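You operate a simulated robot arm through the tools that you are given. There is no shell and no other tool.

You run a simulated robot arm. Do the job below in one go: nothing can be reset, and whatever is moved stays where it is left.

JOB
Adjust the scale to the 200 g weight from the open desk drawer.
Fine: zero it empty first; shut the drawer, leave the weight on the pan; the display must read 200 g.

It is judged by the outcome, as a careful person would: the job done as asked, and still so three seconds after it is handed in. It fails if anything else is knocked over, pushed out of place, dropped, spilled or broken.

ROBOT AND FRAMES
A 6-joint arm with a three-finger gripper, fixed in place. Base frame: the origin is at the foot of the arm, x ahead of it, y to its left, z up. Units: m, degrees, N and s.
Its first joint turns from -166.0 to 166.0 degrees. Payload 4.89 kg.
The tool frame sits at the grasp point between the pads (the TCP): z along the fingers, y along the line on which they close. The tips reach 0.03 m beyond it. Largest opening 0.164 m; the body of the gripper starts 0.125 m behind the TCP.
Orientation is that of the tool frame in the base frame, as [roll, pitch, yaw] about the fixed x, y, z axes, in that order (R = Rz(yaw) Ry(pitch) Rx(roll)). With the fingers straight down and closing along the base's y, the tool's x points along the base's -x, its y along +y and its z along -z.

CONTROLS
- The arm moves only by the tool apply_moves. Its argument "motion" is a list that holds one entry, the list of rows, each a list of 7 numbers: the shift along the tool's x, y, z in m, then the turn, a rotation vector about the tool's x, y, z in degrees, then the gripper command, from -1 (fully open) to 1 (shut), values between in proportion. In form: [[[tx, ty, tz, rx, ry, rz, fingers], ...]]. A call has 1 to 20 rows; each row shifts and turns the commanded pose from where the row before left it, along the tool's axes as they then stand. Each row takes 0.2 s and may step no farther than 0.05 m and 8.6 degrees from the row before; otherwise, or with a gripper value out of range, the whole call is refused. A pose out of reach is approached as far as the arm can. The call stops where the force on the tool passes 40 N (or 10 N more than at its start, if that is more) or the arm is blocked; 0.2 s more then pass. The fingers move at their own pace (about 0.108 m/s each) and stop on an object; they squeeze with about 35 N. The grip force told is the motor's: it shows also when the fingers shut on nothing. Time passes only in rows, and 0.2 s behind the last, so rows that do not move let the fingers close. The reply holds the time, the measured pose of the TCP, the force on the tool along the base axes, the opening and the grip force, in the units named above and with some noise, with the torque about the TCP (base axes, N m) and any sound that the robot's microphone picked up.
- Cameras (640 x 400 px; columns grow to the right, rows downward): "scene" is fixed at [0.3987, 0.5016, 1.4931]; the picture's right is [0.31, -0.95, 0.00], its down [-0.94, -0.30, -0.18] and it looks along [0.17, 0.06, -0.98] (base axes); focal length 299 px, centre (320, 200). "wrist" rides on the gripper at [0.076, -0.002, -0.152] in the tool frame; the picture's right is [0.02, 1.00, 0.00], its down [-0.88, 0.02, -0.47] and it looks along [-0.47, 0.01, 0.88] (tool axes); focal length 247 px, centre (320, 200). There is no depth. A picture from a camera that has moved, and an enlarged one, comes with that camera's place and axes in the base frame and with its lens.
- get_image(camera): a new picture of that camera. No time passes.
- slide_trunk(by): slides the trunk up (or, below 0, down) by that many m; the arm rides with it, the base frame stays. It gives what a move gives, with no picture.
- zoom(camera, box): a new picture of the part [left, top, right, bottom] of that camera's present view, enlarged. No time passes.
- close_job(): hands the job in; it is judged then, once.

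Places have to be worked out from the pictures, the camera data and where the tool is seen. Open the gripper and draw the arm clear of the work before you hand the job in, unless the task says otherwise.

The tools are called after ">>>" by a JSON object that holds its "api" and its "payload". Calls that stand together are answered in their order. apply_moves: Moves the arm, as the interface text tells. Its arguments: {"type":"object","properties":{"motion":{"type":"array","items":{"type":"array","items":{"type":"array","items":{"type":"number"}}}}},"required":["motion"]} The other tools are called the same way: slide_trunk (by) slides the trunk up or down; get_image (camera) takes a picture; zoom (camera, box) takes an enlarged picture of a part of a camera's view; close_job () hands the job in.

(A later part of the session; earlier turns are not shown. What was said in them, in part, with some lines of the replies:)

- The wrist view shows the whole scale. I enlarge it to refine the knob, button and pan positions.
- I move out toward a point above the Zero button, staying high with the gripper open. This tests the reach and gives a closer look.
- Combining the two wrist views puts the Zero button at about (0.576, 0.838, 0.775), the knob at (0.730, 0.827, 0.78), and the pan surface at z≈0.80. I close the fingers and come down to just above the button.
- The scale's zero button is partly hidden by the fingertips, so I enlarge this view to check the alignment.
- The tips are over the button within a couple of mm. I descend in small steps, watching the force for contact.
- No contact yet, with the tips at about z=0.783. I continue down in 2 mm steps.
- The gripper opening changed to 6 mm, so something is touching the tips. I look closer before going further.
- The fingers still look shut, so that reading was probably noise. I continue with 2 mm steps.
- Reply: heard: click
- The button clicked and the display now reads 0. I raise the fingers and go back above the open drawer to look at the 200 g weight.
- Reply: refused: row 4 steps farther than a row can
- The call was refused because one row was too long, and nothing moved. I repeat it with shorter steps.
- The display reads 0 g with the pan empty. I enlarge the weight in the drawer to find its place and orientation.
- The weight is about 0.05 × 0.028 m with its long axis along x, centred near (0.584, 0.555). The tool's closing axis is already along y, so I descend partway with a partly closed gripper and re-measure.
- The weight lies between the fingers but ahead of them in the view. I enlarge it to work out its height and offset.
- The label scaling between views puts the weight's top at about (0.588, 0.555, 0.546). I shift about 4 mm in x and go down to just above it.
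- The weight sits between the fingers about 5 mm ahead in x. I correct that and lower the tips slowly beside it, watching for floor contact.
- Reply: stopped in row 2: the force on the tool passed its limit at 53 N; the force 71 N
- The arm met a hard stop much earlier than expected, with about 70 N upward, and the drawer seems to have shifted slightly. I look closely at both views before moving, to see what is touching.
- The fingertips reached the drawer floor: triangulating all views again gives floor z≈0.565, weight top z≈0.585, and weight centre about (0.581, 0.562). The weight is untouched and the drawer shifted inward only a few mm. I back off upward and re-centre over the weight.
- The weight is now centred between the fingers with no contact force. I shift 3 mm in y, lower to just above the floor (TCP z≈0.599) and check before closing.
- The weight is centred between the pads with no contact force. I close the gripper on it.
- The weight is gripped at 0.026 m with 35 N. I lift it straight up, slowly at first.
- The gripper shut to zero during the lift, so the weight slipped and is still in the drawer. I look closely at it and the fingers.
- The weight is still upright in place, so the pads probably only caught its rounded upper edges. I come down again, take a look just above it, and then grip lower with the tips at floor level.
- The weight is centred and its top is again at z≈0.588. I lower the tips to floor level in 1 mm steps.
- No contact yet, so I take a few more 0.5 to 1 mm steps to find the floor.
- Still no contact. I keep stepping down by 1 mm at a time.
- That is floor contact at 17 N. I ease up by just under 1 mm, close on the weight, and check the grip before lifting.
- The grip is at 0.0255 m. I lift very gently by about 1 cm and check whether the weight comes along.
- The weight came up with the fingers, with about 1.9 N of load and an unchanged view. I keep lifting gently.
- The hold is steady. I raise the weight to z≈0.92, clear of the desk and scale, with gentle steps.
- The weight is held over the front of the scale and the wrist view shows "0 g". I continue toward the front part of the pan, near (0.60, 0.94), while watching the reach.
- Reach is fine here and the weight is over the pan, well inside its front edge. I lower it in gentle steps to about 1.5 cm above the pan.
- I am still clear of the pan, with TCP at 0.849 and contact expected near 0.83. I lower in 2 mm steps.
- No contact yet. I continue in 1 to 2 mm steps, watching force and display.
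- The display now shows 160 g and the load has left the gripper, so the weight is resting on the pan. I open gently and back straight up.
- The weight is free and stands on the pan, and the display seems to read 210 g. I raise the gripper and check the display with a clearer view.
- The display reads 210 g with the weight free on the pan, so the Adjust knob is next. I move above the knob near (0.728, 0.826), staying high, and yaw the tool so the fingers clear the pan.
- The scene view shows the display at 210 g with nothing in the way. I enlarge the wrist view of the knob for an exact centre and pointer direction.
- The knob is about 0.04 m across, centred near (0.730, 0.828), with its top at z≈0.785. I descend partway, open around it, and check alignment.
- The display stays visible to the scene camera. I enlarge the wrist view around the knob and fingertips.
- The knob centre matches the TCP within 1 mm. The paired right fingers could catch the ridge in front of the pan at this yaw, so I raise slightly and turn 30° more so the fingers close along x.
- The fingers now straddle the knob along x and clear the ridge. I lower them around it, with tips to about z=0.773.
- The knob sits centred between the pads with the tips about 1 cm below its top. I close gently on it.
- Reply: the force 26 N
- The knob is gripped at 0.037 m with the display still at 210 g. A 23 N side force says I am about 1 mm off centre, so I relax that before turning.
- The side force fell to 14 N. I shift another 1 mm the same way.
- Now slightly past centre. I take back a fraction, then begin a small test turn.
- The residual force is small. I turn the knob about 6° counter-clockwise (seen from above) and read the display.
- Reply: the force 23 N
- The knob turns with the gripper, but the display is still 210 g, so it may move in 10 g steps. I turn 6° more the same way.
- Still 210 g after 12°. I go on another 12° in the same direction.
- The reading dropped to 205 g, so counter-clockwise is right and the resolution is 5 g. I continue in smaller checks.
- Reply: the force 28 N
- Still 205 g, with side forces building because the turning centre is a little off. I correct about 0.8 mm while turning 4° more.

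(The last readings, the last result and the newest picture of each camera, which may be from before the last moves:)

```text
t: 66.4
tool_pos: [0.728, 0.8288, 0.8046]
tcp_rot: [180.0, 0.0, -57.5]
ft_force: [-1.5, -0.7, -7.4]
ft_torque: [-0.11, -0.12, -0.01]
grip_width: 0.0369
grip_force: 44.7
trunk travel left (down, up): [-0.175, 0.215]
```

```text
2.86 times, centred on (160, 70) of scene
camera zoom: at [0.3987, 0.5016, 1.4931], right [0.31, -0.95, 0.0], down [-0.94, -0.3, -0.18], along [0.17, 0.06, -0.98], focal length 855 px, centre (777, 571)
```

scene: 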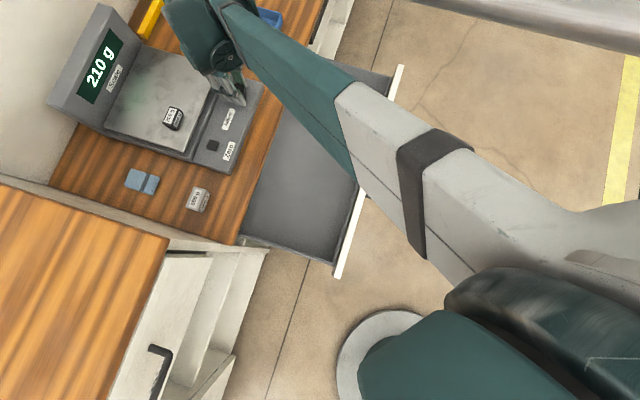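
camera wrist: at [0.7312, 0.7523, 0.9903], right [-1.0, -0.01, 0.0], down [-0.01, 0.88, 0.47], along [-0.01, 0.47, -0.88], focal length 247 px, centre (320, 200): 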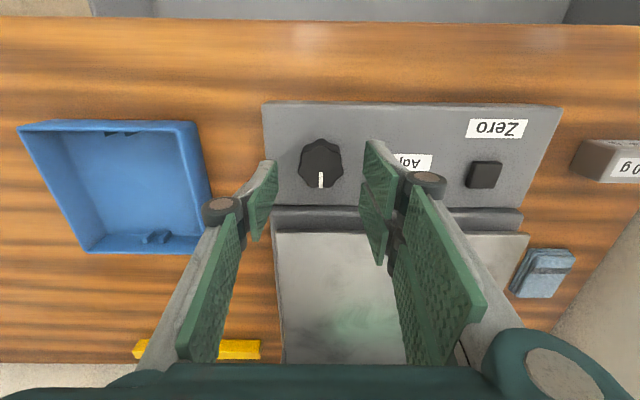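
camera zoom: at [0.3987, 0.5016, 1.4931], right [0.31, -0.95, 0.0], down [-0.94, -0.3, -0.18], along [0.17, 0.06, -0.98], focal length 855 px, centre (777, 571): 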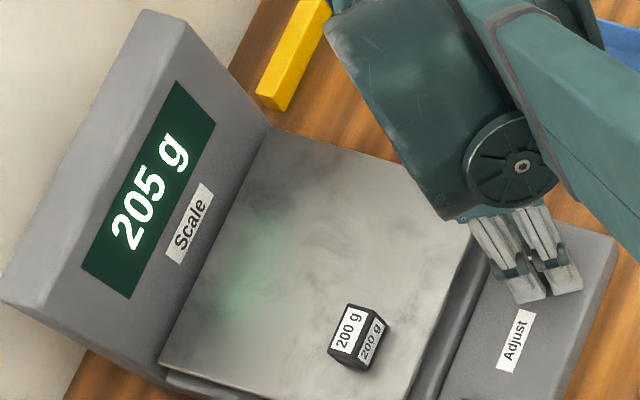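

The side forces are nearly gone and the display is still at 205 g. I turn 6° further.

>>> {"api": "apply_moves", "payload": {"motion": [[[0, 0, 0.0002, 0, 0, -3, 1], [0, 0, 0, 0, 0, -3, 1], [0, 0, 0, 0, 0, 0, 1]]]}}

>>> {"api": "zoom", "payload": {"camera": "scene", "box": [50, 0, 270, 140]}}

```text
t: 67.2
tool_pos: [0.7267, 0.8268, 0.8045]
tcp_rot: [180.0, 0.0, -51.6]
ft_force: [3.8, 7.8, 4.5]
ft_torque: [0.4, 0.04, 0.02]
grip_width: 0.0368
grip_force: 45.1
trunk travel left (down, up): [-0.175, 0.215]
```

```text
2.86 times, centred on (160, 70) of scene
camera zoom: at [0.3987, 0.5016, 1.4931], right [0.31, -0.95, 0.0], down [-0.94, -0.3, -0.18], along [0.17, 0.06, -0.98], focal length 855 px, centre (777, 571)
```

zoom: 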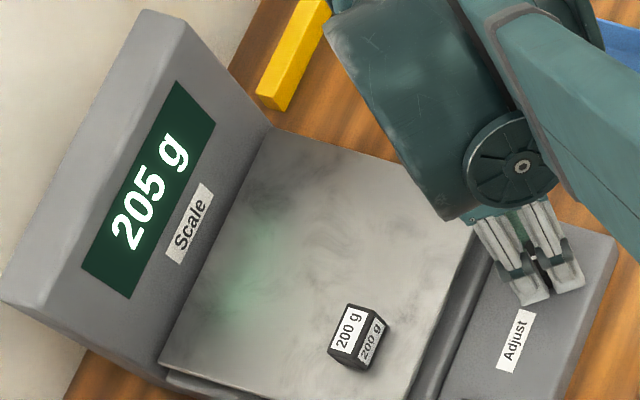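

Still 205 g at 39° of total turn; a 5 g step seems to take 20–25° or more. I continue 8° more.

>>> {"api": "apply_moves", "payload": {"motion": [[[0, 0, 0, 0, 0, -3, 1], [0, 0, 0, 0, 0, -3, 1], [0, 0, 0, 0, 0, -2, 1], [0, 0, 0, 0, 0, 0, 1]]]}}

>>> {"api": "zoom", "payload": {"camera": "scene", "box": [50, 0, 270, 140]}}

>>> {"api": "zoom", "payload": {"camera": "wrist", "box": [230, 110, 430, 235]}}

```text
t: 68.2
tool_pos: [0.728, 0.8278, 0.8039]
tcp_rot: [180.0, 0.1, -43.4]
ft_force: [7.9, 17.3, 11.0]
ft_torque: [0.52, -0.23, 0.04]
grip_width: 0.0367
grip_force: 45.1
trunk travel left (down, up): [-0.175, 0.215]
```

```text
2.86 times, centred on (160, 70) of scene
camera zoom: at [0.3987, 0.5016, 1.4931], right [0.31, -0.95, 0.0], down [-0.94, -0.3, -0.18], along [0.17, 0.06, -0.98], focal length 855 px, centre (777, 571)
```

zoom: 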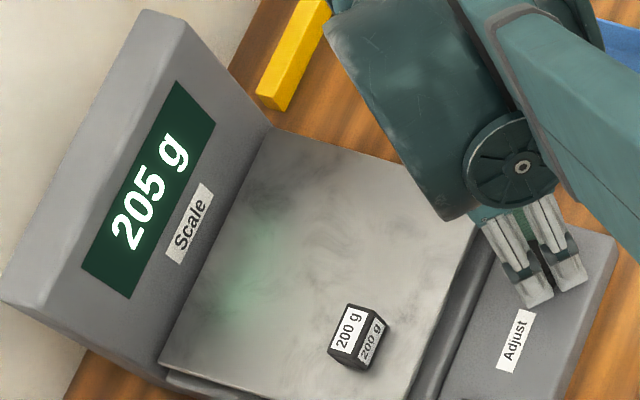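

```text
3.20 times, centred on (330, 172) of wrist
camera zoom: at [0.7851, 0.7767, 0.9566], right [-0.67, -0.74, 0.0], down [-0.65, 0.59, 0.47], along [-0.35, 0.32, -0.88], focal length 790 px, centre (288, 288)
```

zoom: 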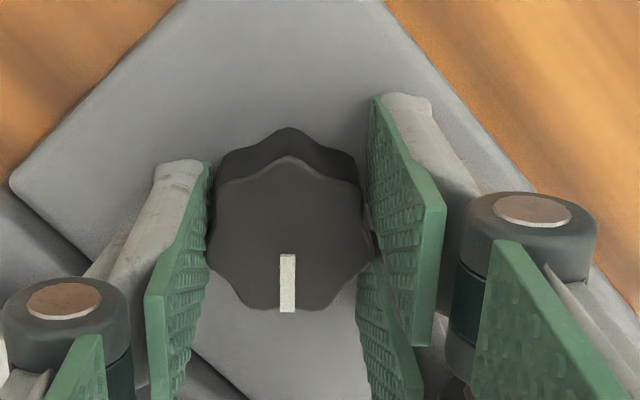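

Still 205 g at 47°, and the knob follows the fingers. I relieve the small side load and continue another 8°.

>>> {"api": "apply_moves", "payload": {"motion": [[[-0.0003, -0.0007, -0.0003, 0, 0, -2, 1], [0, 0, 0, 0, 0, -3, 1], [0, 0, 0, 0, 0, -3, 1], [0, 0, 0, 0, 0, 0, 1]]]}}

>>> {"api": "zoom", "payload": {"camera": "scene", "box": [50, 0, 270, 140]}}

```text
t: 69.2
tool_pos: [0.7289, 0.8275, 0.8029]
tcp_rot: [179.9, 0.0, -35.5]
ft_force: [-2.5, -1.5, -0.6]
ft_torque: [-0.1, 0.06, -0.02]
grip_width: 0.0367
grip_force: 45.1
trunk travel left (down, up): [-0.175, 0.215]
```

```text
2.86 times, centred on (160, 70) of scene
camera zoom: at [0.3987, 0.5016, 1.4931], right [0.31, -0.95, 0.0], down [-0.94, -0.3, -0.18], along [0.17, 0.06, -0.98], focal length 855 px, centre (777, 571)
```

zoom: 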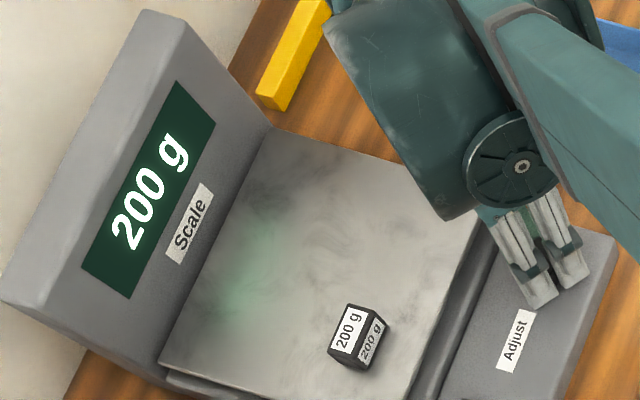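

The display reads 200 g. To sit away from the 205/200 switching point, I turn about 9° further toward the middle of the 200 g range.

>>> {"api": "apply_moves", "payload": {"motion": [[[0, 0, 0, 0, 0, -3, 1], [0, 0, 0, 0, 0, -3, 1], [0, 0, 0, 0, 0, -3, 1], [0, 0, 0, 0, 0, 0, 1]]]}}

>>> {"api": "zoom", "payload": {"camera": "scene", "box": [50, 0, 270, 140]}}

>>> {"api": "get_image", "payload": {"camera": "wrist"}}

```text
t: 70.2
tool_pos: [0.7279, 0.8278, 0.8034]
tcp_rot: [180.0, 0.1, -26.5]
ft_force: [-10.6, -14.5, -7.1]
ft_torque: [-0.55, -0.01, 0.0]
grip_width: 0.0367
grip_force: 44.9
trunk travel left (down, up): [-0.175, 0.215]
```

```text
2.86 times, centred on (160, 70) of scene
camera zoom: at [0.3987, 0.5016, 1.4931], right [0.31, -0.95, 0.0], down [-0.94, -0.3, -0.18], along [0.17, 0.06, -0.98], focal length 855 px, centre (777, 571)
```

zoom: 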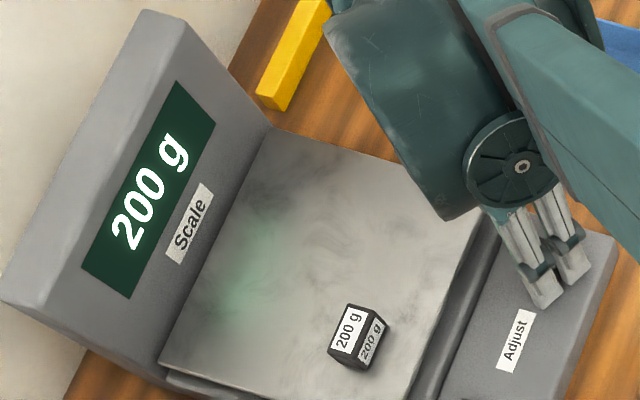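

```text
taken
camera wrist: at [0.7977, 0.7955, 0.9566], right [-0.43, -0.9, 0.0], down [-0.8, 0.38, 0.47], along [-0.43, 0.2, -0.88], focal length 247 px, centre (320, 200)
```

wrist: 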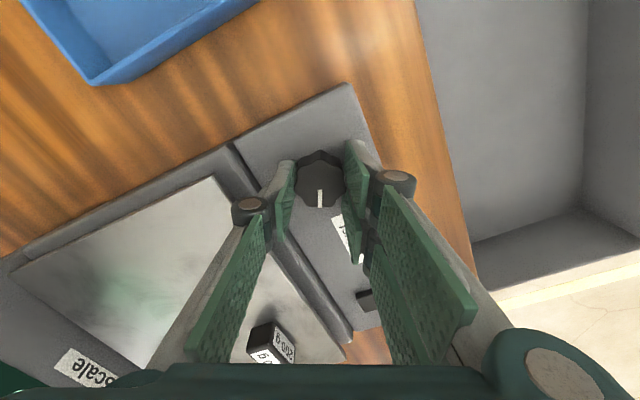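

Still 200 g, now about 15° past the switching point. I relieve the side load, open just enough to free the knob without reaching the ridge, and rise straight up.

>>> {"api": "apply_moves", "payload": {"motion": [[[0, 0.0007, 0.0002, 0, 0, 0, 1], [0, 0, 0, 0, 0, 0, 1], [0, 0, 0, 0, 0, 0, 0.5], [0, 0, 0, 0, 0, 0, 0.43], [0, 0, 0, 0, 0, 0, 0.42], [0, 0, 0, 0, 0, 0, 0.42]]]}}

>>> {"api": "zoom", "payload": {"camera": "scene", "box": [50, 0, 270, 140]}}

>>> {"api": "zoom", "payload": {"camera": "wrist", "box": [230, 110, 430, 235]}}

```text
t: 71.6
tool_pos: [0.7274, 0.8279, 0.8041]
tcp_rot: [-179.9, 0.1, -26.5]
ft_force: [-1.2, -0.4, -0.2]
ft_torque: [0.0, -0.01, 0.03]
grip_width: 0.0476
grip_force: 0.1
trunk travel left (down, up): [-0.175, 0.215]
```

```text
2.86 times, centred on (160, 70) of scene
camera zoom: at [0.3987, 0.5016, 1.4931], right [0.31, -0.95, 0.0], down [-0.94, -0.3, -0.18], along [0.17, 0.06, -0.98], focal length 855 px, centre (777, 571)
```

zoom: 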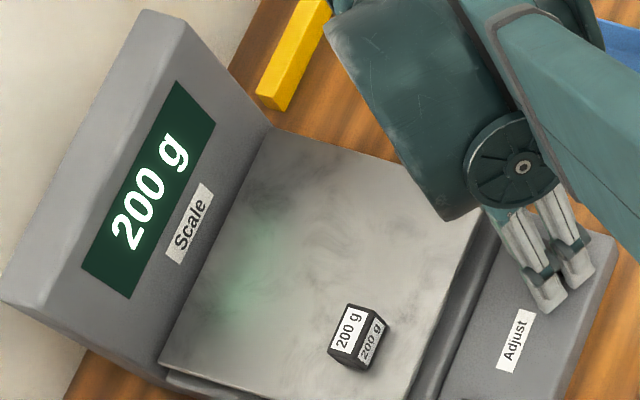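

```text
3.20 times, centred on (330, 172) of wrist
camera zoom: at [0.7977, 0.7952, 0.9564], right [-0.43, -0.9, 0.0], down [-0.8, 0.38, 0.47], along [-0.43, 0.2, -0.88], focal length 790 px, centre (288, 288)
```

zoom: 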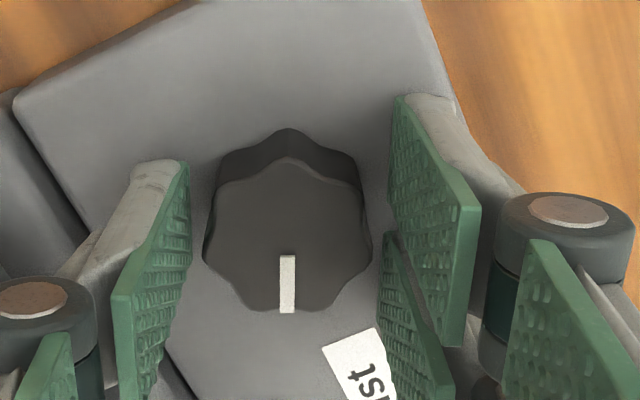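

The knob is free and the display holds at 200 g. I rise straight up, clear of the scale.

>>> {"api": "apply_moves", "payload": {"motion": [[[0, 0, -0.01, 0, 0, 0, 0.42], [0, 0, -0.02, 0, 0, 0, 0.42], [0, 0, -0.03, 0, 0, 0, 0.42], [0, 0, -0.04, 0, 0, 0, 0.42], [0, 0, -0.04, 0, 0, 0, 0.42], [0, 0, -0.04, 0, 0, 0, 0.6], [0, 0, -0.03, 0, 0, 0, 1], [0, 0, 0, 0, 0, 0, 1]]]}}

>>> {"api": "get_image", "payload": {"camera": "wrist"}}

>>> {"api": "get_image", "payload": {"camera": "scene"}}

```text
t: 73.4
tool_pos: [0.7281, 0.8291, 1.0149]
tcp_rot: [-180.0, 0.1, -26.4]
ft_force: [0.0, -0.1, 0.2]
ft_torque: [0.03, -0.05, 0.01]
grip_width: 0.0
grip_force: 34.9
trunk travel left (down, up): [-0.175, 0.215]
```

```text
taken
camera wrist: at [0.7981, 0.795, 1.1668], right [-0.43, -0.9, 0.0], down [-0.8, 0.38, 0.47], along [-0.43, 0.2, -0.88], focal length 247 px, centre (320, 200)
```

wrist: 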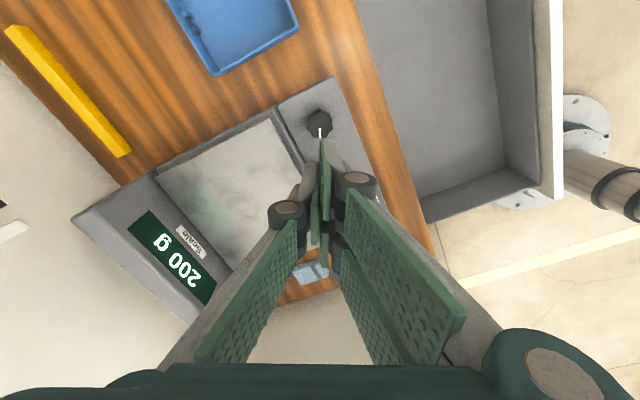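

```text
taken
```

scene: 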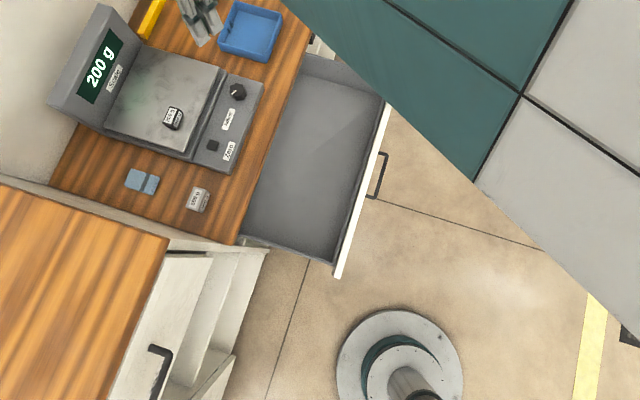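

The display reads 200 g with the arm clear and the weight on the pan. Next is the drawer: its front's outer face is near y≈0.42 with the top at z≈0.67, and the handle spans about x 0.60–0.76. I turn the tool back and travel high to a spot in front of the panel at x≈0.83.

>>> {"api": "apply_moves", "payload": {"motion": [[[0, 0, 0, 0, 0, 8, 1], [0, 0, 0, 0, 0, 8, 1], [0, 0, 0, 0, 0, 8, 1], [0, 0, 0, 0, 0, 8, 1], [0, 0, 0, 0, 0, 8, 1], [0, 0, 0, 0, 0, 8, 1], [0, 0, 0, 0, 0, 8, 1], [0, 0, 0, 0, 0, 7.6, 1], [0, 0, 0, 0, 0, 0, 1]]]}}

>>> {"api": "apply_moves", "payload": {"motion": [[[0.0408, -0.0085, 0, 0, 0, 0, 1], [0.0408, -0.0085, 0, 0, 0, 0, 1], [0.0408, -0.0085, 0, 0, 0, 0, 1], [0.0408, -0.0085, 0, 0, 0, 0, 1], [0.0408, -0.0085, 0, 0, 0, 0, 1], [0.0408, -0.0085, 0, 0, 0, 0, 1], [0.0408, -0.0085, 0, 0, 0, 0, 1], [0.0408, -0.0085, 0, 0, 0, 0, 1], [0.0408, -0.0085, 0, 0, 0, 0, 1], [0.0408, -0.0085, 0, 0, 0, 0, 1], [0.0408, -0.0085, 0, 0, 0, 0, 1], [0.0408, -0.0085, 0, 0, 0, 0, 1], [0, 0, 0, 0, 0, 0, 1]]]}}

>>> {"api": "get_image", "payload": {"camera": "wrist"}}

>>> {"api": "get_image", "payload": {"camera": "scene"}}

```text
t: 75.4
tool_pos: [0.7285, 0.8285, 1.0145]
tcp_rot: [180.0, 0.1, -90.3]
ft_force: [-1.3, 0.2, -1.1]
ft_torque: [-0.01, 0.01, 0.02]
grip_width: 0.0
grip_force: 34.7
trunk travel left (down, up): [-0.175, 0.215]
```

```text
t: 78.2
tool_pos: [0.8288, 0.3365, 1.0139]
tcp_rot: [179.8, 0.0, -90.2]
ft_force: [0.5, 1.0, -0.6]
ft_torque: [0.05, -0.02, -0.02]
grip_width: 0.0001
grip_force: 34.7
trunk travel left (down, up): [-0.175, 0.215]
```

```text
taken
camera wrist: at [0.8317, 0.2602, 1.1661], right [-1.0, -0.02, 0.0], down [-0.02, 0.88, 0.47], along [-0.01, 0.47, -0.88], focal length 247 px, centre (320, 200)
```

wrist: 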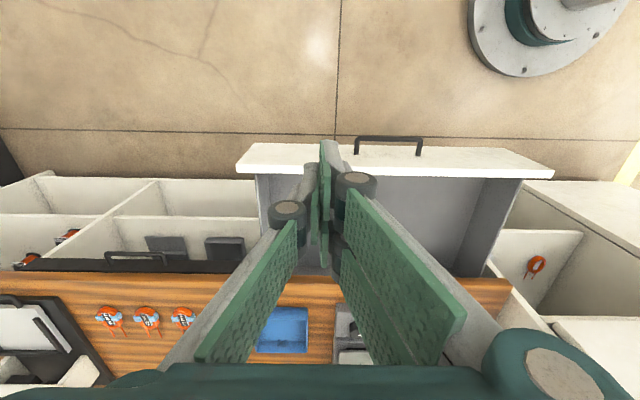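

```text
taken
```

scene: 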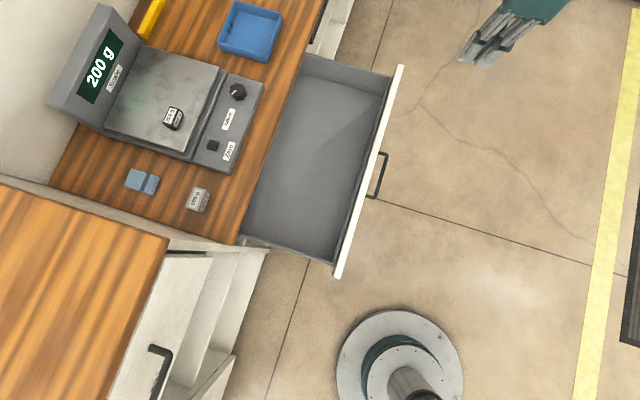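

The fingers are in front of the drawer panel, to the side of the handle. I enlarge the view to measure the panel before descending.

>>> {"api": "zoom", "payload": {"camera": "wrist", "box": [220, 110, 460, 260]}}

>>> {"api": "zoom", "payload": {"camera": "scene", "box": [320, 40, 500, 290]}}

```text
2.67 times, centred on (340, 185) of wrist
camera zoom: at [0.8317, 0.2602, 1.1661], right [-1.0, -0.02, 0.0], down [-0.02, 0.88, 0.47], along [-0.01, 0.47, -0.88], focal length 659 px, centre (267, 240)
```

zoom: 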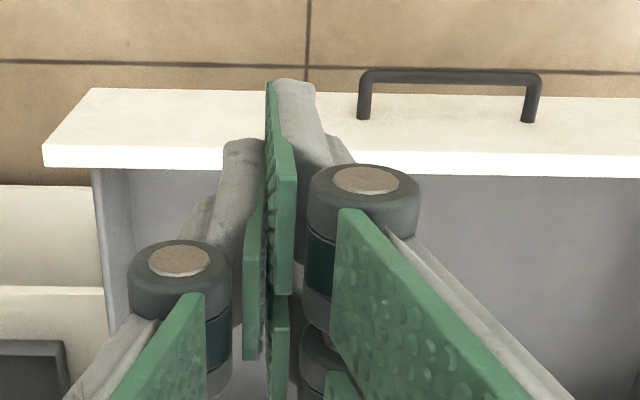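

```text
1.60 times, centred on (410, 165) of scene
camera zoom: at [0.3987, 0.5016, 1.4931], right [0.31, -0.95, 0.0], down [-0.94, -0.3, -0.18], along [0.17, 0.06, -0.98], focal length 479 px, centre (176, 256)
```

zoom: 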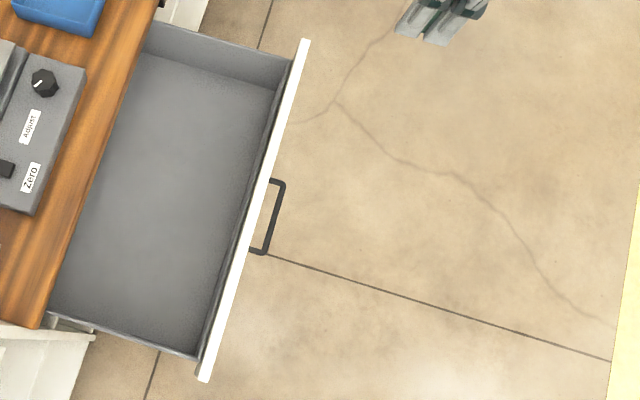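

The panel's outer face is at y≈0.44, spanning z≈0.50–0.67. I descend in front of it, clear of the handle, to TCP z≈0.64.

>>> {"api": "apply_moves", "payload": {"motion": [[[0, 0, 0.03, 0, 0, 0, 1], [0, 0, 0.04, 0, 0, 0, 1], [0, 0, 0.04, 0, 0, 0, 1], [0, 0, 0.04, 0, 0, 0, 1], [0, 0, 0.04, 0, 0, 0, 1], [0, 0, 0.04, 0, 0, 0, 1], [0, 0, 0.04, 0, 0, 0, 1], [0, 0, 0.04, 0, 0, 0, 1], [0, 0, 0.04, 0, 0, 0, 1], [0, 0, 0.024, 0, 0, 0, 1], [0, 0, 0, 0, 0, 0, 1]]]}}

>>> {"api": "get_image", "payload": {"camera": "wrist"}}

>>> {"api": "get_image", "payload": {"camera": "scene"}}

```text
t: 80.6
tool_pos: [0.8277, 0.3381, 0.6406]
tcp_rot: [179.8, 0.0, -90.1]
ft_force: [-1.4, 0.0, -0.1]
ft_torque: [0.02, 0.03, -0.03]
grip_width: 0.0
grip_force: 34.8
trunk travel left (down, up): [-0.175, 0.215]
```

```text
taken
camera wrist: at [0.8305, 0.2609, 0.7919], right [-1.0, -0.02, 0.0], down [-0.02, 0.88, 0.47], along [-0.01, 0.47, -0.88], focal length 247 px, centre (320, 200)
```

wrist: 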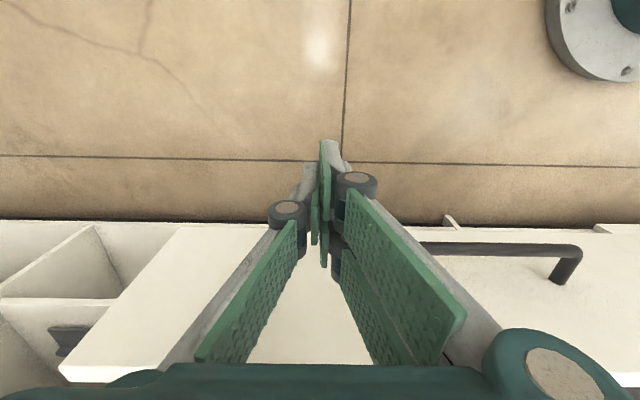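

```text
taken
```

scene: 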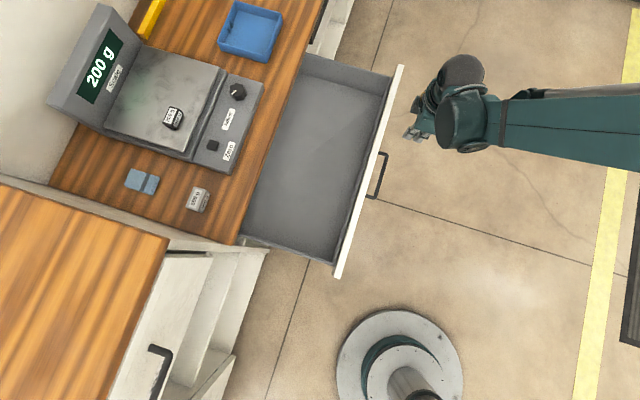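

The fingers are below the panel's top edge, in front of its face and clear of the handle. I begin pushing along +y in small steps.

>>> {"api": "apply_moves", "payload": {"motion": [[[-0.015, 0, 0, 0, 0, 0, 1], [-0.015, 0, 0, 0, 0, 0, 1], [-0.015, 0, 0, 0, 0, 0, 1], [-0.015, 0, 0, 0, 0, 0, 1], [-0.01, 0, 0, 0, 0, 0, 1], [-0.01, 0, 0, 0, 0, 0, 1], [-0.01, 0, 0, 0, 0, 0, 1], [-0.01, 0, 0, 0, 0, 0, 1], [-0.01, 0, 0, 0, 0, 0, 1], [-0.01, 0, 0, 0, 0, 0, 1], [0, 0, 0, 0, 0, 0, 1]]]}}

>>> {"api": "get_image", "payload": {"camera": "scene"}}

>>> {"api": "get_image", "payload": {"camera": "wrist"}}

```text
t: 83.0
tool_pos: [0.8286, 0.4577, 0.6397]
tcp_rot: [179.9, 0.0, -90.1]
ft_force: [0.6, -0.5, -0.3]
ft_torque: [0.01, 0.01, 0.0]
grip_width: 0.0
grip_force: 35.3
trunk travel left (down, up): [-0.175, 0.215]
```

```text
taken
```

scene: 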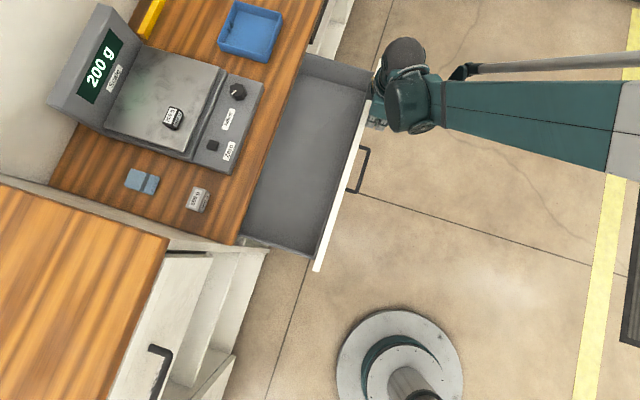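

```text
taken
camera wrist: at [0.8317, 0.382, 0.7925], right [-1.0, -0.02, 0.0], down [-0.02, 0.88, 0.47], along [-0.01, 0.47, -0.88], focal length 247 px, centre (320, 200)
```

wrist: 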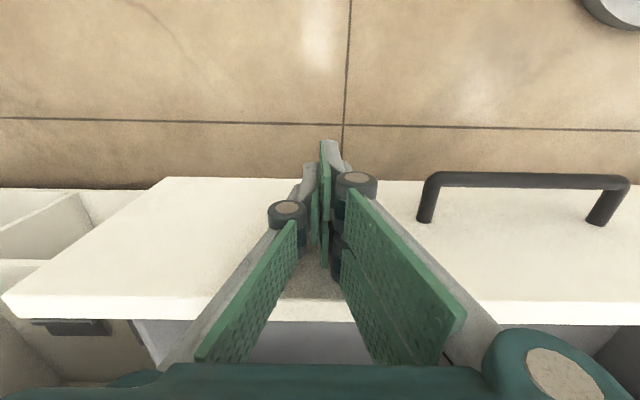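

The drawer is sliding in smoothly with almost no force. I keep pushing steadily.

>>> {"api": "apply_moves", "payload": {"motion": [[[-0.01, 0, 0, 0, 0, 0, 1], [-0.015, 0, 0, 0, 0, 0, 1], [-0.015, 0, 0, 0, 0, 0, 1], [-0.015, 0, 0, 0, 0, 0, 1], [-0.015, 0, 0, 0, 0, 0, 1], [-0.015, 0, 0, 0, 0, 0, 1], [-0.015, 0, 0, 0, 0, 0, 1], [-0.015, 0, 0, 0, 0, 0, 1], [-0.015, 0, 0, 0, 0, 0, 1], [-0.015, 0, 0, 0, 0, 0, 1], [-0.01, 0, 0, 0, 0, 0, 1], [0, 0, 0, 0, 0, 0, 1]]]}}

>>> {"api": "get_image", "payload": {"camera": "scene"}}

>>> {"api": "get_image", "payload": {"camera": "wrist"}}

```text
t: 85.6
tool_pos: [0.8296, 0.6127, 0.6395]
tcp_rot: [179.9, -0.1, -90.0]
ft_force: [0.5, -0.9, 0.1]
ft_torque: [0.01, 0.01, 0.0]
grip_width: 0.0
grip_force: 34.8
trunk travel left (down, up): [-0.175, 0.215]
```

```text
taken
```

scene: 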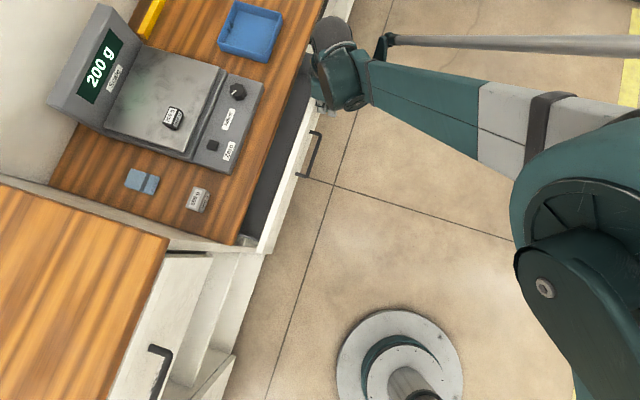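

```text
taken
camera wrist: at [0.8313, 0.5369, 0.7924], right [-1.0, -0.02, 0.0], down [-0.02, 0.88, 0.47], along [-0.01, 0.47, -0.88], focal length 247 px, centre (320, 200)
```

wrist: 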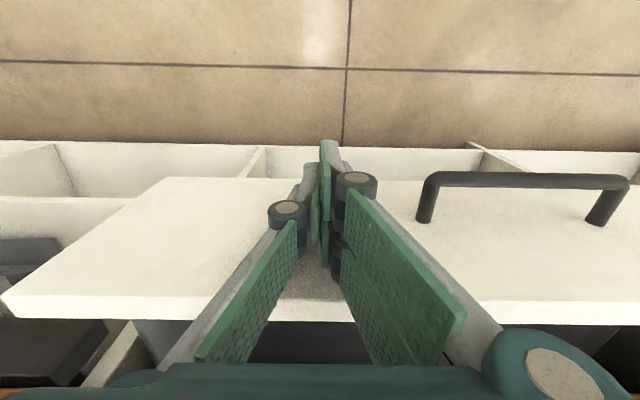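

The drawer is over halfway in. I continue with shorter pushes, watching for the end stop.

>>> {"api": "apply_moves", "payload": {"motion": [[[-0.01, 0, 0, 0, 0, 0, 1], [-0.01, 0, 0, 0, 0, 0, 1], [-0.01, 0, 0, 0, 0, 0, 1], [-0.01, 0, 0, 0, 0, 0, 1], [-0.005, 0, 0, 0, 0, 0, 1], [0, 0, 0, 0, 0, 0, 1]]]}}

>>> {"api": "get_image", "payload": {"camera": "wrist"}}

>>> {"api": "zoom", "payload": {"camera": "scene", "box": [220, 0, 400, 270]}}

```text
t: 87.0
tool_pos: [0.8278, 0.6598, 0.639]
tcp_rot: [180.0, 0.1, -90.0]
ft_force: [0.8, -0.3, 0.1]
ft_torque: [0.03, 0.0, 0.01]
grip_width: 0.0
grip_force: 35.2
trunk travel left (down, up): [-0.175, 0.215]
```

```text
taken
camera wrist: at [0.8316, 0.5821, 0.7921], right [-1.0, -0.02, 0.0], down [-0.02, 0.88, 0.47], along [-0.01, 0.47, -0.88], focal length 247 px, centre (320, 200)
```

wrist: 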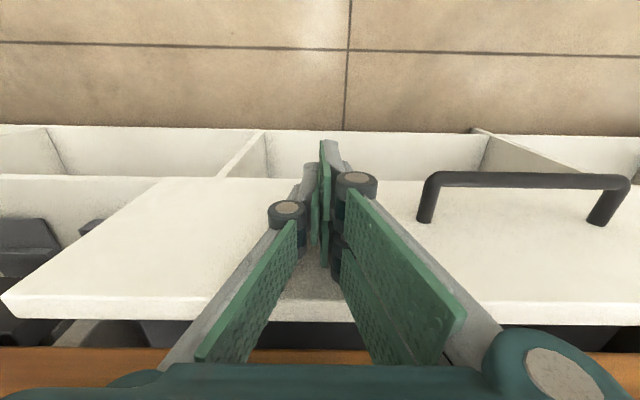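

```text
1.48 times, centred on (310, 135) of scene
camera zoom: at [0.3987, 0.5016, 1.4931], right [0.31, -0.95, 0.0], down [-0.94, -0.3, -0.18], along [0.17, 0.06, -0.98], focal length 443 px, centre (335, 296)
```

zoom: 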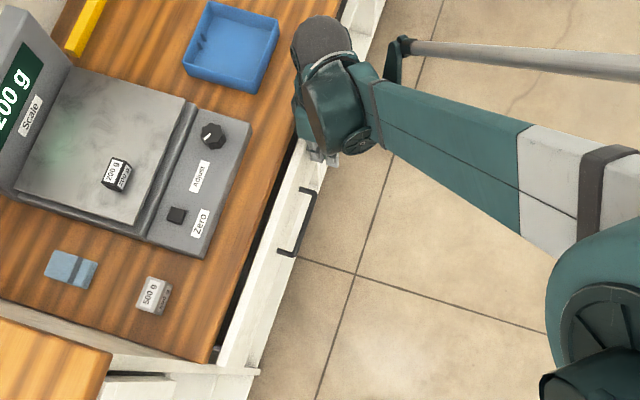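

The panel is nearly at the desk, with a dark gap of about 2–3 cm left. I push on in 5 mm steps until it stops.

>>> {"api": "apply_moves", "payload": {"motion": [[[-0.005, 0, 0, 0, 0, 0, 1], [-0.005, 0, 0, 0, 0, 0, 1], [-0.005, 0, 0, 0, 0, 0, 1], [-0.005, 0, 0, 0, 0, 0, 1], [0, 0, 0, 0, 0, 0, 1]]]}}

>>> {"api": "get_image", "payload": {"camera": "wrist"}}

>>> {"api": "zoom", "payload": {"camera": "scene", "box": [220, 0, 400, 270]}}

```text
t: 88.2
tool_pos: [0.8292, 0.679, 0.6383]
tcp_rot: [179.9, 0.1, -90.1]
ft_force: [-0.5, 0.8, 0.2]
ft_torque: [0.01, 0.0, 0.0]
grip_width: 0.0
grip_force: 34.7
trunk travel left (down, up): [-0.175, 0.215]
```

```text
taken
camera wrist: at [0.8321, 0.602, 0.7919], right [-1.0, -0.02, 0.0], down [-0.02, 0.88, 0.47], along [-0.01, 0.47, -0.88], focal length 247 px, centre (320, 200)
```

wrist: 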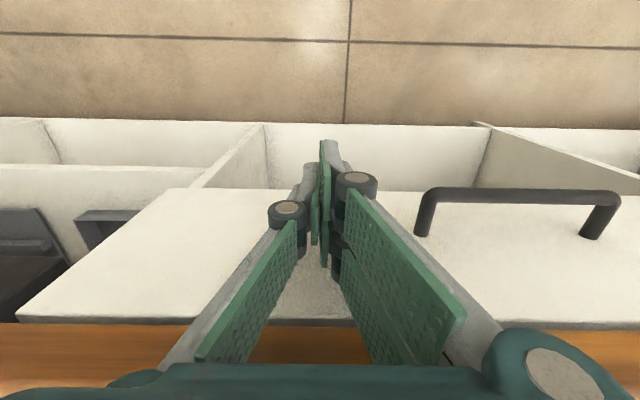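

```text
1.48 times, centred on (310, 135) of scene
camera zoom: at [0.3987, 0.5016, 1.4931], right [0.31, -0.95, 0.0], down [-0.94, -0.3, -0.18], along [0.17, 0.06, -0.98], focal length 443 px, centre (335, 296)
```

zoom: 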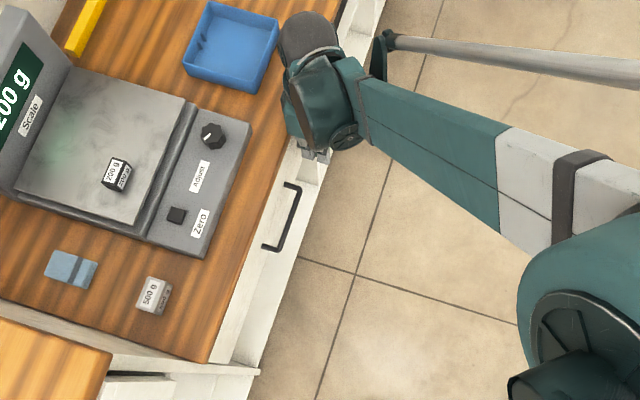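

The drawer front now meets the desk edge and seems to have slipped ahead of the fingers into its closed position. I nudge a few mm more to confirm it is fully shut.

>>> {"api": "apply_moves", "payload": {"motion": [[[-0.004, 0, 0, 0, 0, 0, 1], [-0.004, 0, 0, 0, 0, 0, 1], [-0.003, 0, 0, 0, 0, 0, 1], [0, 0, 0, 0, 0, 0, 1]]]}}

>>> {"api": "zoom", "payload": {"camera": "wrist", "box": [0, 100, 320, 400]}}

```text
t: 89.2
tool_pos: [0.8306, 0.688, 0.6396]
tcp_rot: [179.9, -0.1, -90.1]
ft_force: [-12.4, -34.3, -8.0]
ft_torque: [3.23, -1.29, 1.28]
grip_width: 0.0
grip_force: 34.4
trunk travel left (down, up): [-0.175, 0.215]
```

```text
1.33 times, centred on (160, 250) of wrist
camera zoom: at [0.8322, 0.6112, 0.7922], right [-1.0, -0.02, 0.0], down [-0.02, 0.88, 0.47], along [-0.01, 0.47, -0.88], focal length 329 px, centre (533, 133)
```

zoom: 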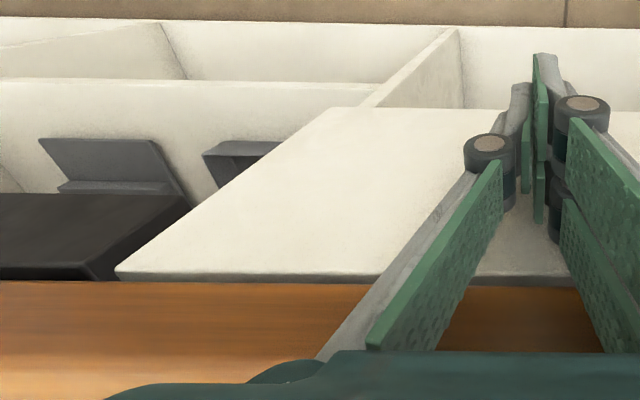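

The push met a firm stop at 34 N. I back away from the panel and inspect the drawer from the scene camera.

>>> {"api": "apply_moves", "payload": {"motion": [[[0.01, 0, 0, 0, 0, 0, 1], [0.02, 0, 0, 0, 0, 0, 1], [0.03, 0, 0, 0, 0, 0, 1], [0.03, 0, 0, 0, 0, 0, 1], [0.03, 0, 0, 0, 0, 0, 1], [0, 0, 0, 0, 0, 0, 1]]]}}

>>> {"api": "get_image", "payload": {"camera": "scene"}}

>>> {"api": "zoom", "payload": {"camera": "scene", "box": [220, 80, 340, 260]}}

>>> {"api": "get_image", "payload": {"camera": "wrist"}}

```text
t: 90.6
tool_pos: [0.8282, 0.5692, 0.6394]
tcp_rot: [179.9, 0.0, -90.1]
ft_force: [0.1, 0.9, -0.7]
ft_torque: [-0.06, -0.02, -0.03]
grip_width: 0.0
grip_force: 34.8
trunk travel left (down, up): [-0.175, 0.215]
```

```text
taken
```

scene: 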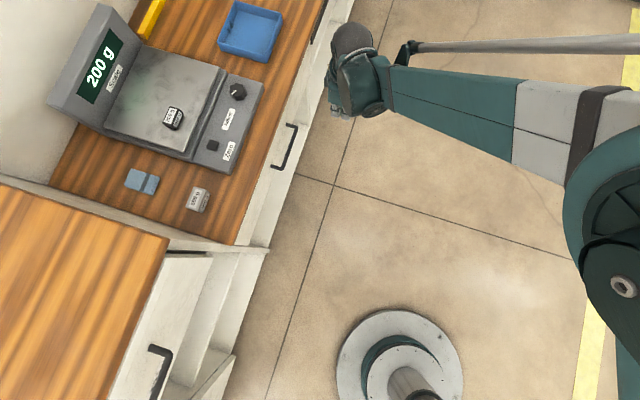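

```text
2.22 times, centred on (280, 170) of scene
camera zoom: at [0.3987, 0.5016, 1.4931], right [0.31, -0.95, 0.0], down [-0.94, -0.3, -0.18], along [0.17, 0.06, -0.98], focal length 665 px, centre (409, 267)
```

zoom: 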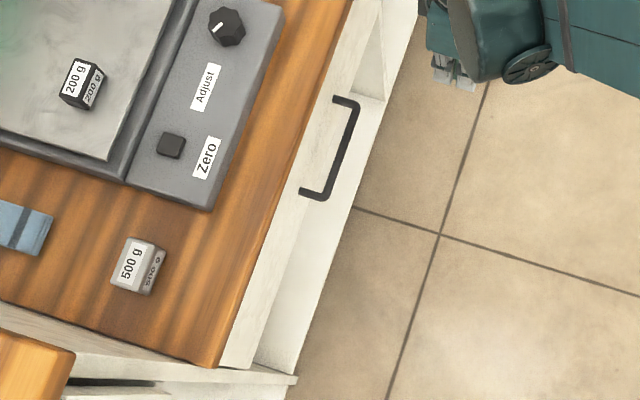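

```text
taken
camera wrist: at [0.8316, 0.4929, 0.7931], right [-1.0, -0.02, 0.0], down [-0.02, 0.88, 0.47], along [-0.01, 0.47, -0.88], focal length 247 px, centre (320, 200)
```

wrist: 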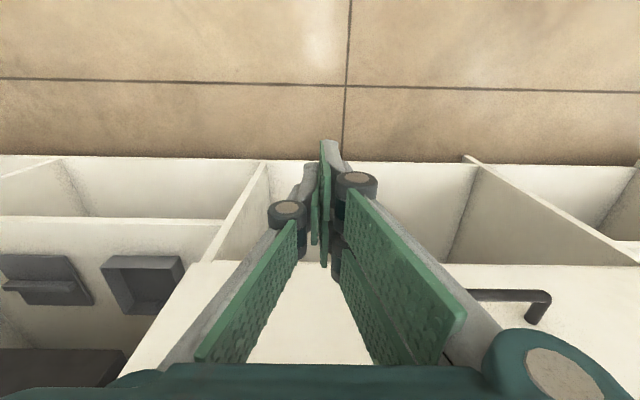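

The drawer front looks flush against the desk, outer face at y≈0.72. The last contact torque hints the upper fingers met the desk edge, so I verify closure by pressing on the handle instead. I shift along to x≈0.69, still well in front.

>>> {"api": "apply_moves", "payload": {"motion": [[[0, 0.03, 0, 0, 0, 0, 1], [0, 0.035, 0, 0, 0, 0, 1], [0, 0.035, 0, 0, 0, 0, 1], [0, 0.03, 0, 0, 0, 0, 1], [0, 0.009, 0, 0, 0, 0, 1], [0, 0, 0, 0, 0, 0, 1]]]}}

>>> {"api": "get_image", "payload": {"camera": "wrist"}}

>>> {"api": "get_image", "payload": {"camera": "scene"}}

```text
t: 92.0
tool_pos: [0.6899, 0.5699, 0.64]
tcp_rot: [179.9, 0.0, -90.1]
ft_force: [0.8, 0.5, 0.1]
ft_torque: [-0.02, 0.0, -0.03]
grip_width: 0.0
grip_force: 35.5
trunk travel left (down, up): [-0.175, 0.215]
```

```text
taken
camera wrist: at [0.6929, 0.4927, 0.7922], right [-1.0, -0.02, 0.0], down [-0.02, 0.88, 0.47], along [-0.01, 0.47, -0.88], focal length 247 px, centre (320, 200)
```

wrist: 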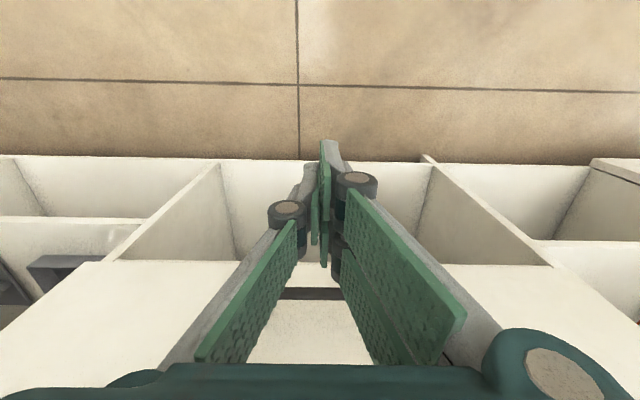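

```text
taken
```

scene: 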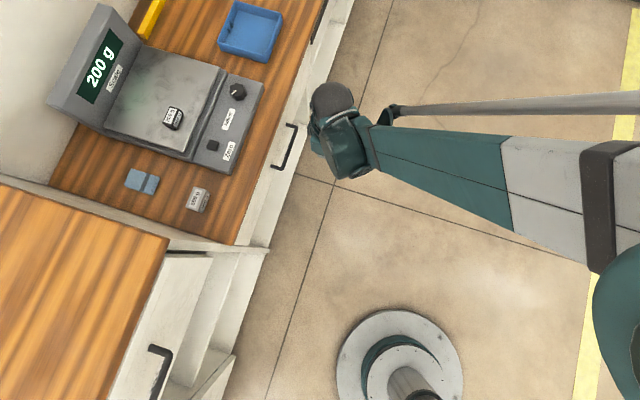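

The handle is straight ahead of the fingers. I approach it and press gently in small steps to check that the drawer is at its stop.

>>> {"api": "apply_moves", "payload": {"motion": [[[-0.02, 0, 0, 0, 0, 0, 1], [-0.015, 0, 0, 0, 0, 0, 1], [-0.008, 0, 0, 0, 0, 0, 1], [-0.005, 0, 0, 0, 0, 0, 1], [-0.004, 0, 0, 0, 0, 0, 1], [-0.004, 0, 0, 0, 0, 0, 1], [-0.003, 0, 0, 0, 0, 0, 1], [-0.003, 0, 0, 0, 0, 0, 1], [0, 0, 0, 0, 0, 0, 1]]]}}

>>> {"api": "get_image", "payload": {"camera": "wrist"}}

```text
t: 94.0
tool_pos: [0.6899, 0.6313, 0.6407]
tcp_rot: [179.8, 0.0, -90.0]
ft_force: [-0.2, 0.3, -0.2]
ft_torque: [0.04, -0.04, 0.0]
grip_width: 0.0
grip_force: 34.9
trunk travel left (down, up): [-0.175, 0.215]
```

```text
taken
camera wrist: at [0.6925, 0.5554, 0.7924], right [-1.0, -0.02, 0.0], down [-0.02, 0.88, 0.47], along [-0.01, 0.47, -0.88], focal length 247 px, centre (320, 200)
```

wrist: 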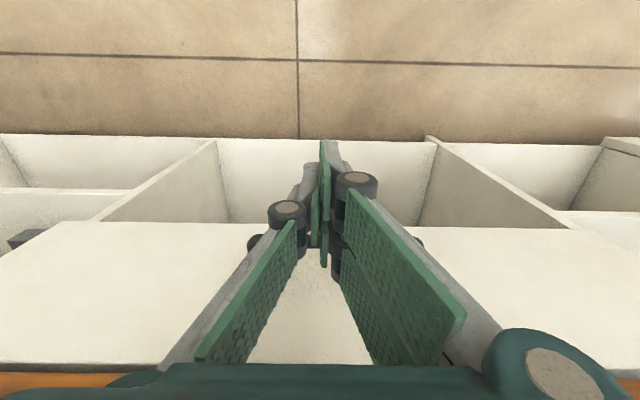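

No contact with the handle yet. I continue in 3 mm steps.

>>> {"api": "apply_moves", "payload": {"motion": [[[-0.004, 0, 0, 0, 0, 0, 1], [-0.003, 0, 0, 0, 0, 0, 1], [-0.003, 0, 0, 0, 0, 0, 1], [-0.003, 0, 0, 0, 0, 0, 1], [-0.003, 0, 0, 0, 0, 0, 1], [0, 0, 0, 0, 0, 0, 1]]]}}

>>> {"api": "get_image", "payload": {"camera": "wrist"}}

```text
t: 95.4
tool_pos: [0.6909, 0.6482, 0.6409]
tcp_rot: [179.9, 0.0, -90.1]
ft_force: [0.3, 0.1, -0.6]
ft_torque: [0.02, 0.03, 0.0]
grip_width: 0.0001
grip_force: 35.2
trunk travel left (down, up): [-0.175, 0.215]
```

```text
taken
camera wrist: at [0.6926, 0.5711, 0.7925], right [-1.0, -0.02, 0.0], down [-0.02, 0.88, 0.47], along [-0.01, 0.47, -0.88], focal length 247 px, centre (320, 200)
```

wrist: 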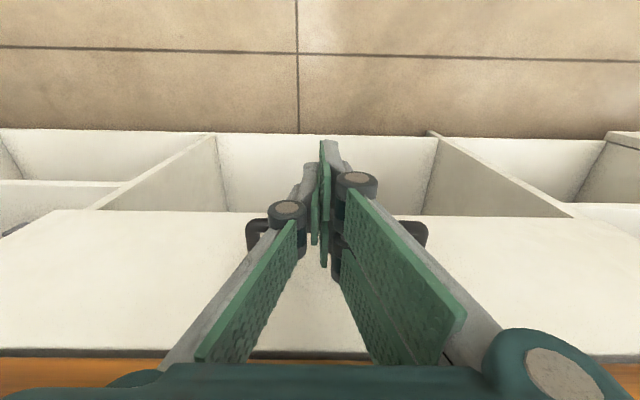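

Still no contact and the panel has not moved. I continue the gentle approach.

>>> {"api": "apply_moves", "payload": {"motion": [[[-0.003, 0, 0, 0, 0, 0, 1], [-0.003, 0, 0, 0, 0, 0, 1], [-0.002, 0, 0, 0, 0, 0, 1], [-0.002, 0, 0, 0, 0, 0, 1], [0, 0, 0, 0, 0, 0, 1]]]}}

>>> {"api": "get_image", "payload": {"camera": "wrist"}}

```text
t: 96.1
tool_pos: [0.6907, 0.6497, 0.6389]
tcp_rot: [179.9, -0.4, -90.2]
ft_force: [-1.9, -7.1, -1.1]
ft_torque: [-0.09, -0.03, 0.05]
grip_width: 0.0
grip_force: 35.0
trunk travel left (down, up): [-0.175, 0.215]
stopped in row 3: the force on the tool passed its limit at 45 N (the readings are from after the stop); the commanded pose is now the measured one
```

```text
taken
camera wrist: at [0.6929, 0.574, 0.7924], right [-1.0, -0.02, 0.0], down [-0.01, 0.88, 0.47], along [-0.01, 0.47, -0.88], focal length 247 px, centre (320, 200)
```

wrist: 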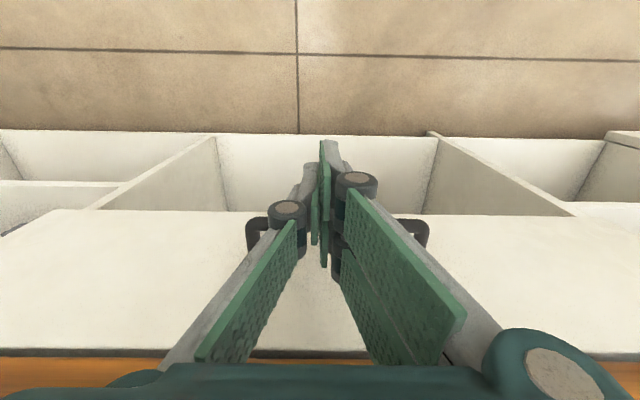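

The handle met a hard stop at 45 N with the panel unmoved, so the drawer is fully shut. I back away, rise, and draw the arm clear with the gripper open.

>>> {"api": "apply_moves", "payload": {"motion": [[[0.01, 0, 0, 0, 0, 0, 1], [0.03, 0, 0, 0, 0, 0, 1], [0.04, 0, 0, 0, 0, 0, 1], [0.04, 0, 0, 0, 0, 0, 1], [0.03, 0, -0.02, 0, 0, 0, 1], [0, 0, -0.04, 0, 0, 0, 0], [0, 0, -0.045, 0, 0, 0, -1], [0, 0, -0.045, 0, 0, 0, -1], [0, 0, -0.045, 0, 0, 0, -1], [0, 0, -0.045, 0, 0, 0, -1], [0, 0, -0.045, 0, 0, 0, -1], [0, 0, -0.045, 0, 0, 0, -1], [0, 0, -0.045, 0, 0, 0, -1], [0, 0, 0, 0, 0, 0, -1]]]}}

>>> {"api": "get_image", "payload": {"camera": "scene"}}

>>> {"api": "get_image", "payload": {"camera": "wrist"}}

>>> {"api": "zoom", "payload": {"camera": "scene", "box": [50, 0, 330, 270]}}

```text
t: 99.1
tool_pos: [0.69, 0.5037, 1.016]
tcp_rot: [180.0, -0.1, -90.2]
ft_force: [0.3, -1.1, 0.1]
ft_torque: [0.05, 0.0, -0.01]
grip_width: 0.1639
grip_force: 0.1
trunk travel left (down, up): [-0.175, 0.215]
```

```text
taken
```

scene: 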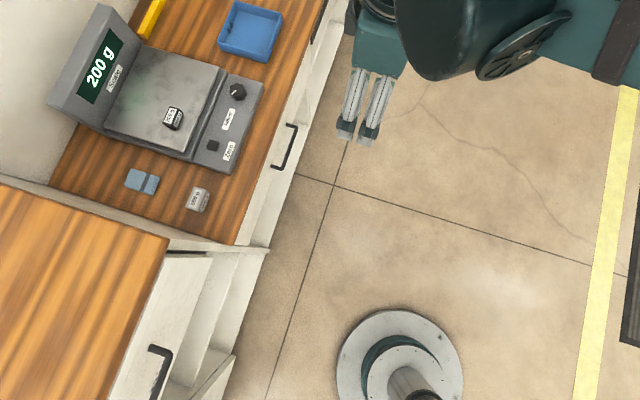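

```text
taken
camera wrist: at [0.6925, 0.4272, 1.1687], right [-1.0, -0.02, 0.0], down [-0.01, 0.88, 0.47], along [-0.01, 0.47, -0.88], focal length 247 px, centre (320, 200)
```

wrist: 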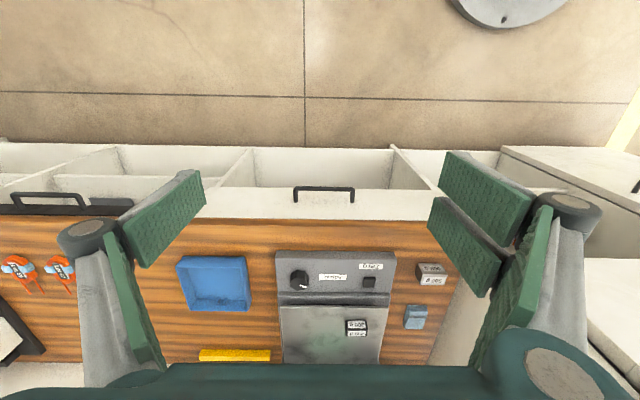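

```text
1.48 times, centred on (190, 135) of scene
camera zoom: at [0.3987, 0.5016, 1.4931], right [0.31, -0.95, 0.0], down [-0.94, -0.3, -0.18], along [0.17, 0.06, -0.98], focal length 443 px, centre (513, 296)
```

zoom: 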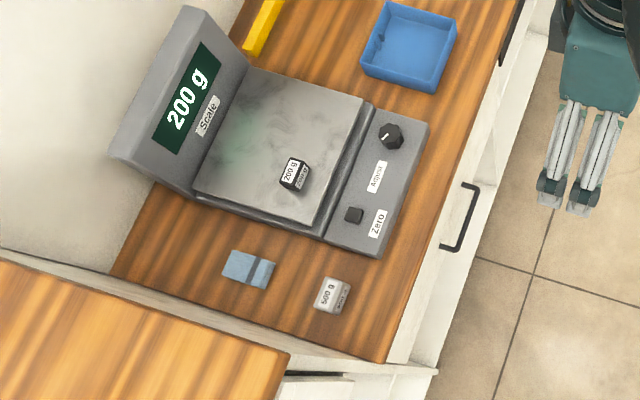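

The display shows 200 g, the weight is on the pan, the drawer is shut, and the other items are where they started. I draw the arm a little further back and let a second pass to confirm it is stable.

>>> {"api": "apply_moves", "payload": {"motion": [[[0.03, 0.02, 0, 0, 0, 0, -1], [0.04, 0.02, 0, 0, 0, 0, -1], [0.04, 0.02, 0, 0, 0, 0, -1], [0.04, 0.02, 0, 0, 0, 0, -1], [0, 0, 0, 0, 0, 0, -1], [0, 0, 0, 0, 0, 0, -1], [0, 0, 0, 0, 0, 0, -1], [0, 0, 0, 0, 0, 0, -1], [0, 0, 0, 0, 0, 0, -1], [0, 0, 0, 0, 0, 0, -1]]]}}

>>> {"api": "get_image", "payload": {"camera": "scene"}}

>>> {"api": "zoom", "payload": {"camera": "scene", "box": [50, 0, 330, 270]}}

```text
t: 101.3
tool_pos: [0.6092, 0.3525, 1.0153]
tcp_rot: [179.9, -0.2, -90.3]
ft_force: [-0.3, 0.4, 0.0]
ft_torque: [0.02, 0.01, 0.02]
grip_width: 0.164
grip_force: 0.0
trunk travel left (down, up): [-0.175, 0.215]
```

```text
taken
```

scene: 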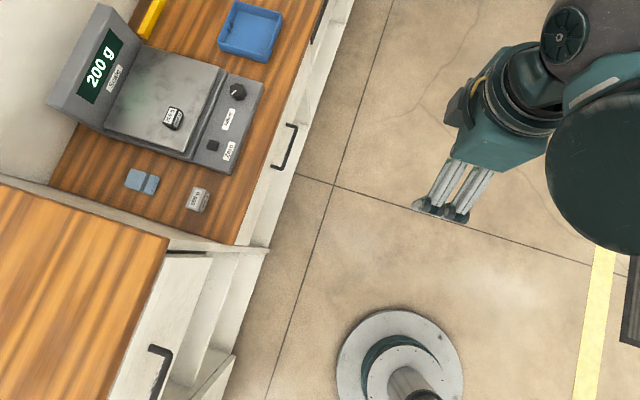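

```text
1.48 times, centred on (190, 135) of scene
camera zoom: at [0.3987, 0.5016, 1.4931], right [0.31, -0.95, 0.0], down [-0.94, -0.3, -0.18], along [0.17, 0.06, -0.98], focal length 443 px, centre (513, 296)
```

zoom: 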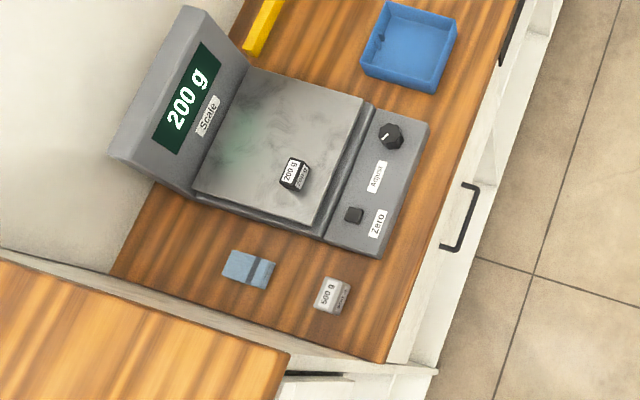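

The display holds at 200 g with the weight on the pan, the drawer is shut, and the gripper is open with the arm clear. I hand the job in.

>>> {"api": "close_job", "payload": {}}

```text
The job is handed in.
```

The scale reads a steady 200 g with the 200 g weight left on the pan, and the job is handed in.

- **Zero:** I pressed Zero with the pan empty; the display went from -20 g to 0 g.
- **Adjust:** With the weight on the pan it first read 210 g. I turned the Adjust knob counter-clockwise to 200 g, then about 9° further so it doesn't sit right at the 205/200 switching point.
- **Drawer:** It is shut; pressing on the handle met a hard stop with no further movement.
- **Mishaps:** On the first reach for the weight, the fingertips hit the drawer floor with about 70 N and nudged the drawer inward by under 1 cm. My first grip also slipped, but the weight stayed upright in the drawer. While closing the drawer, the fingers also pressed on the desk edge or drawer front with about 34 N. I saw no damage from any of these.

In the last pictures everything else on the desk is where it started. The gripper is open and the arm is clear.
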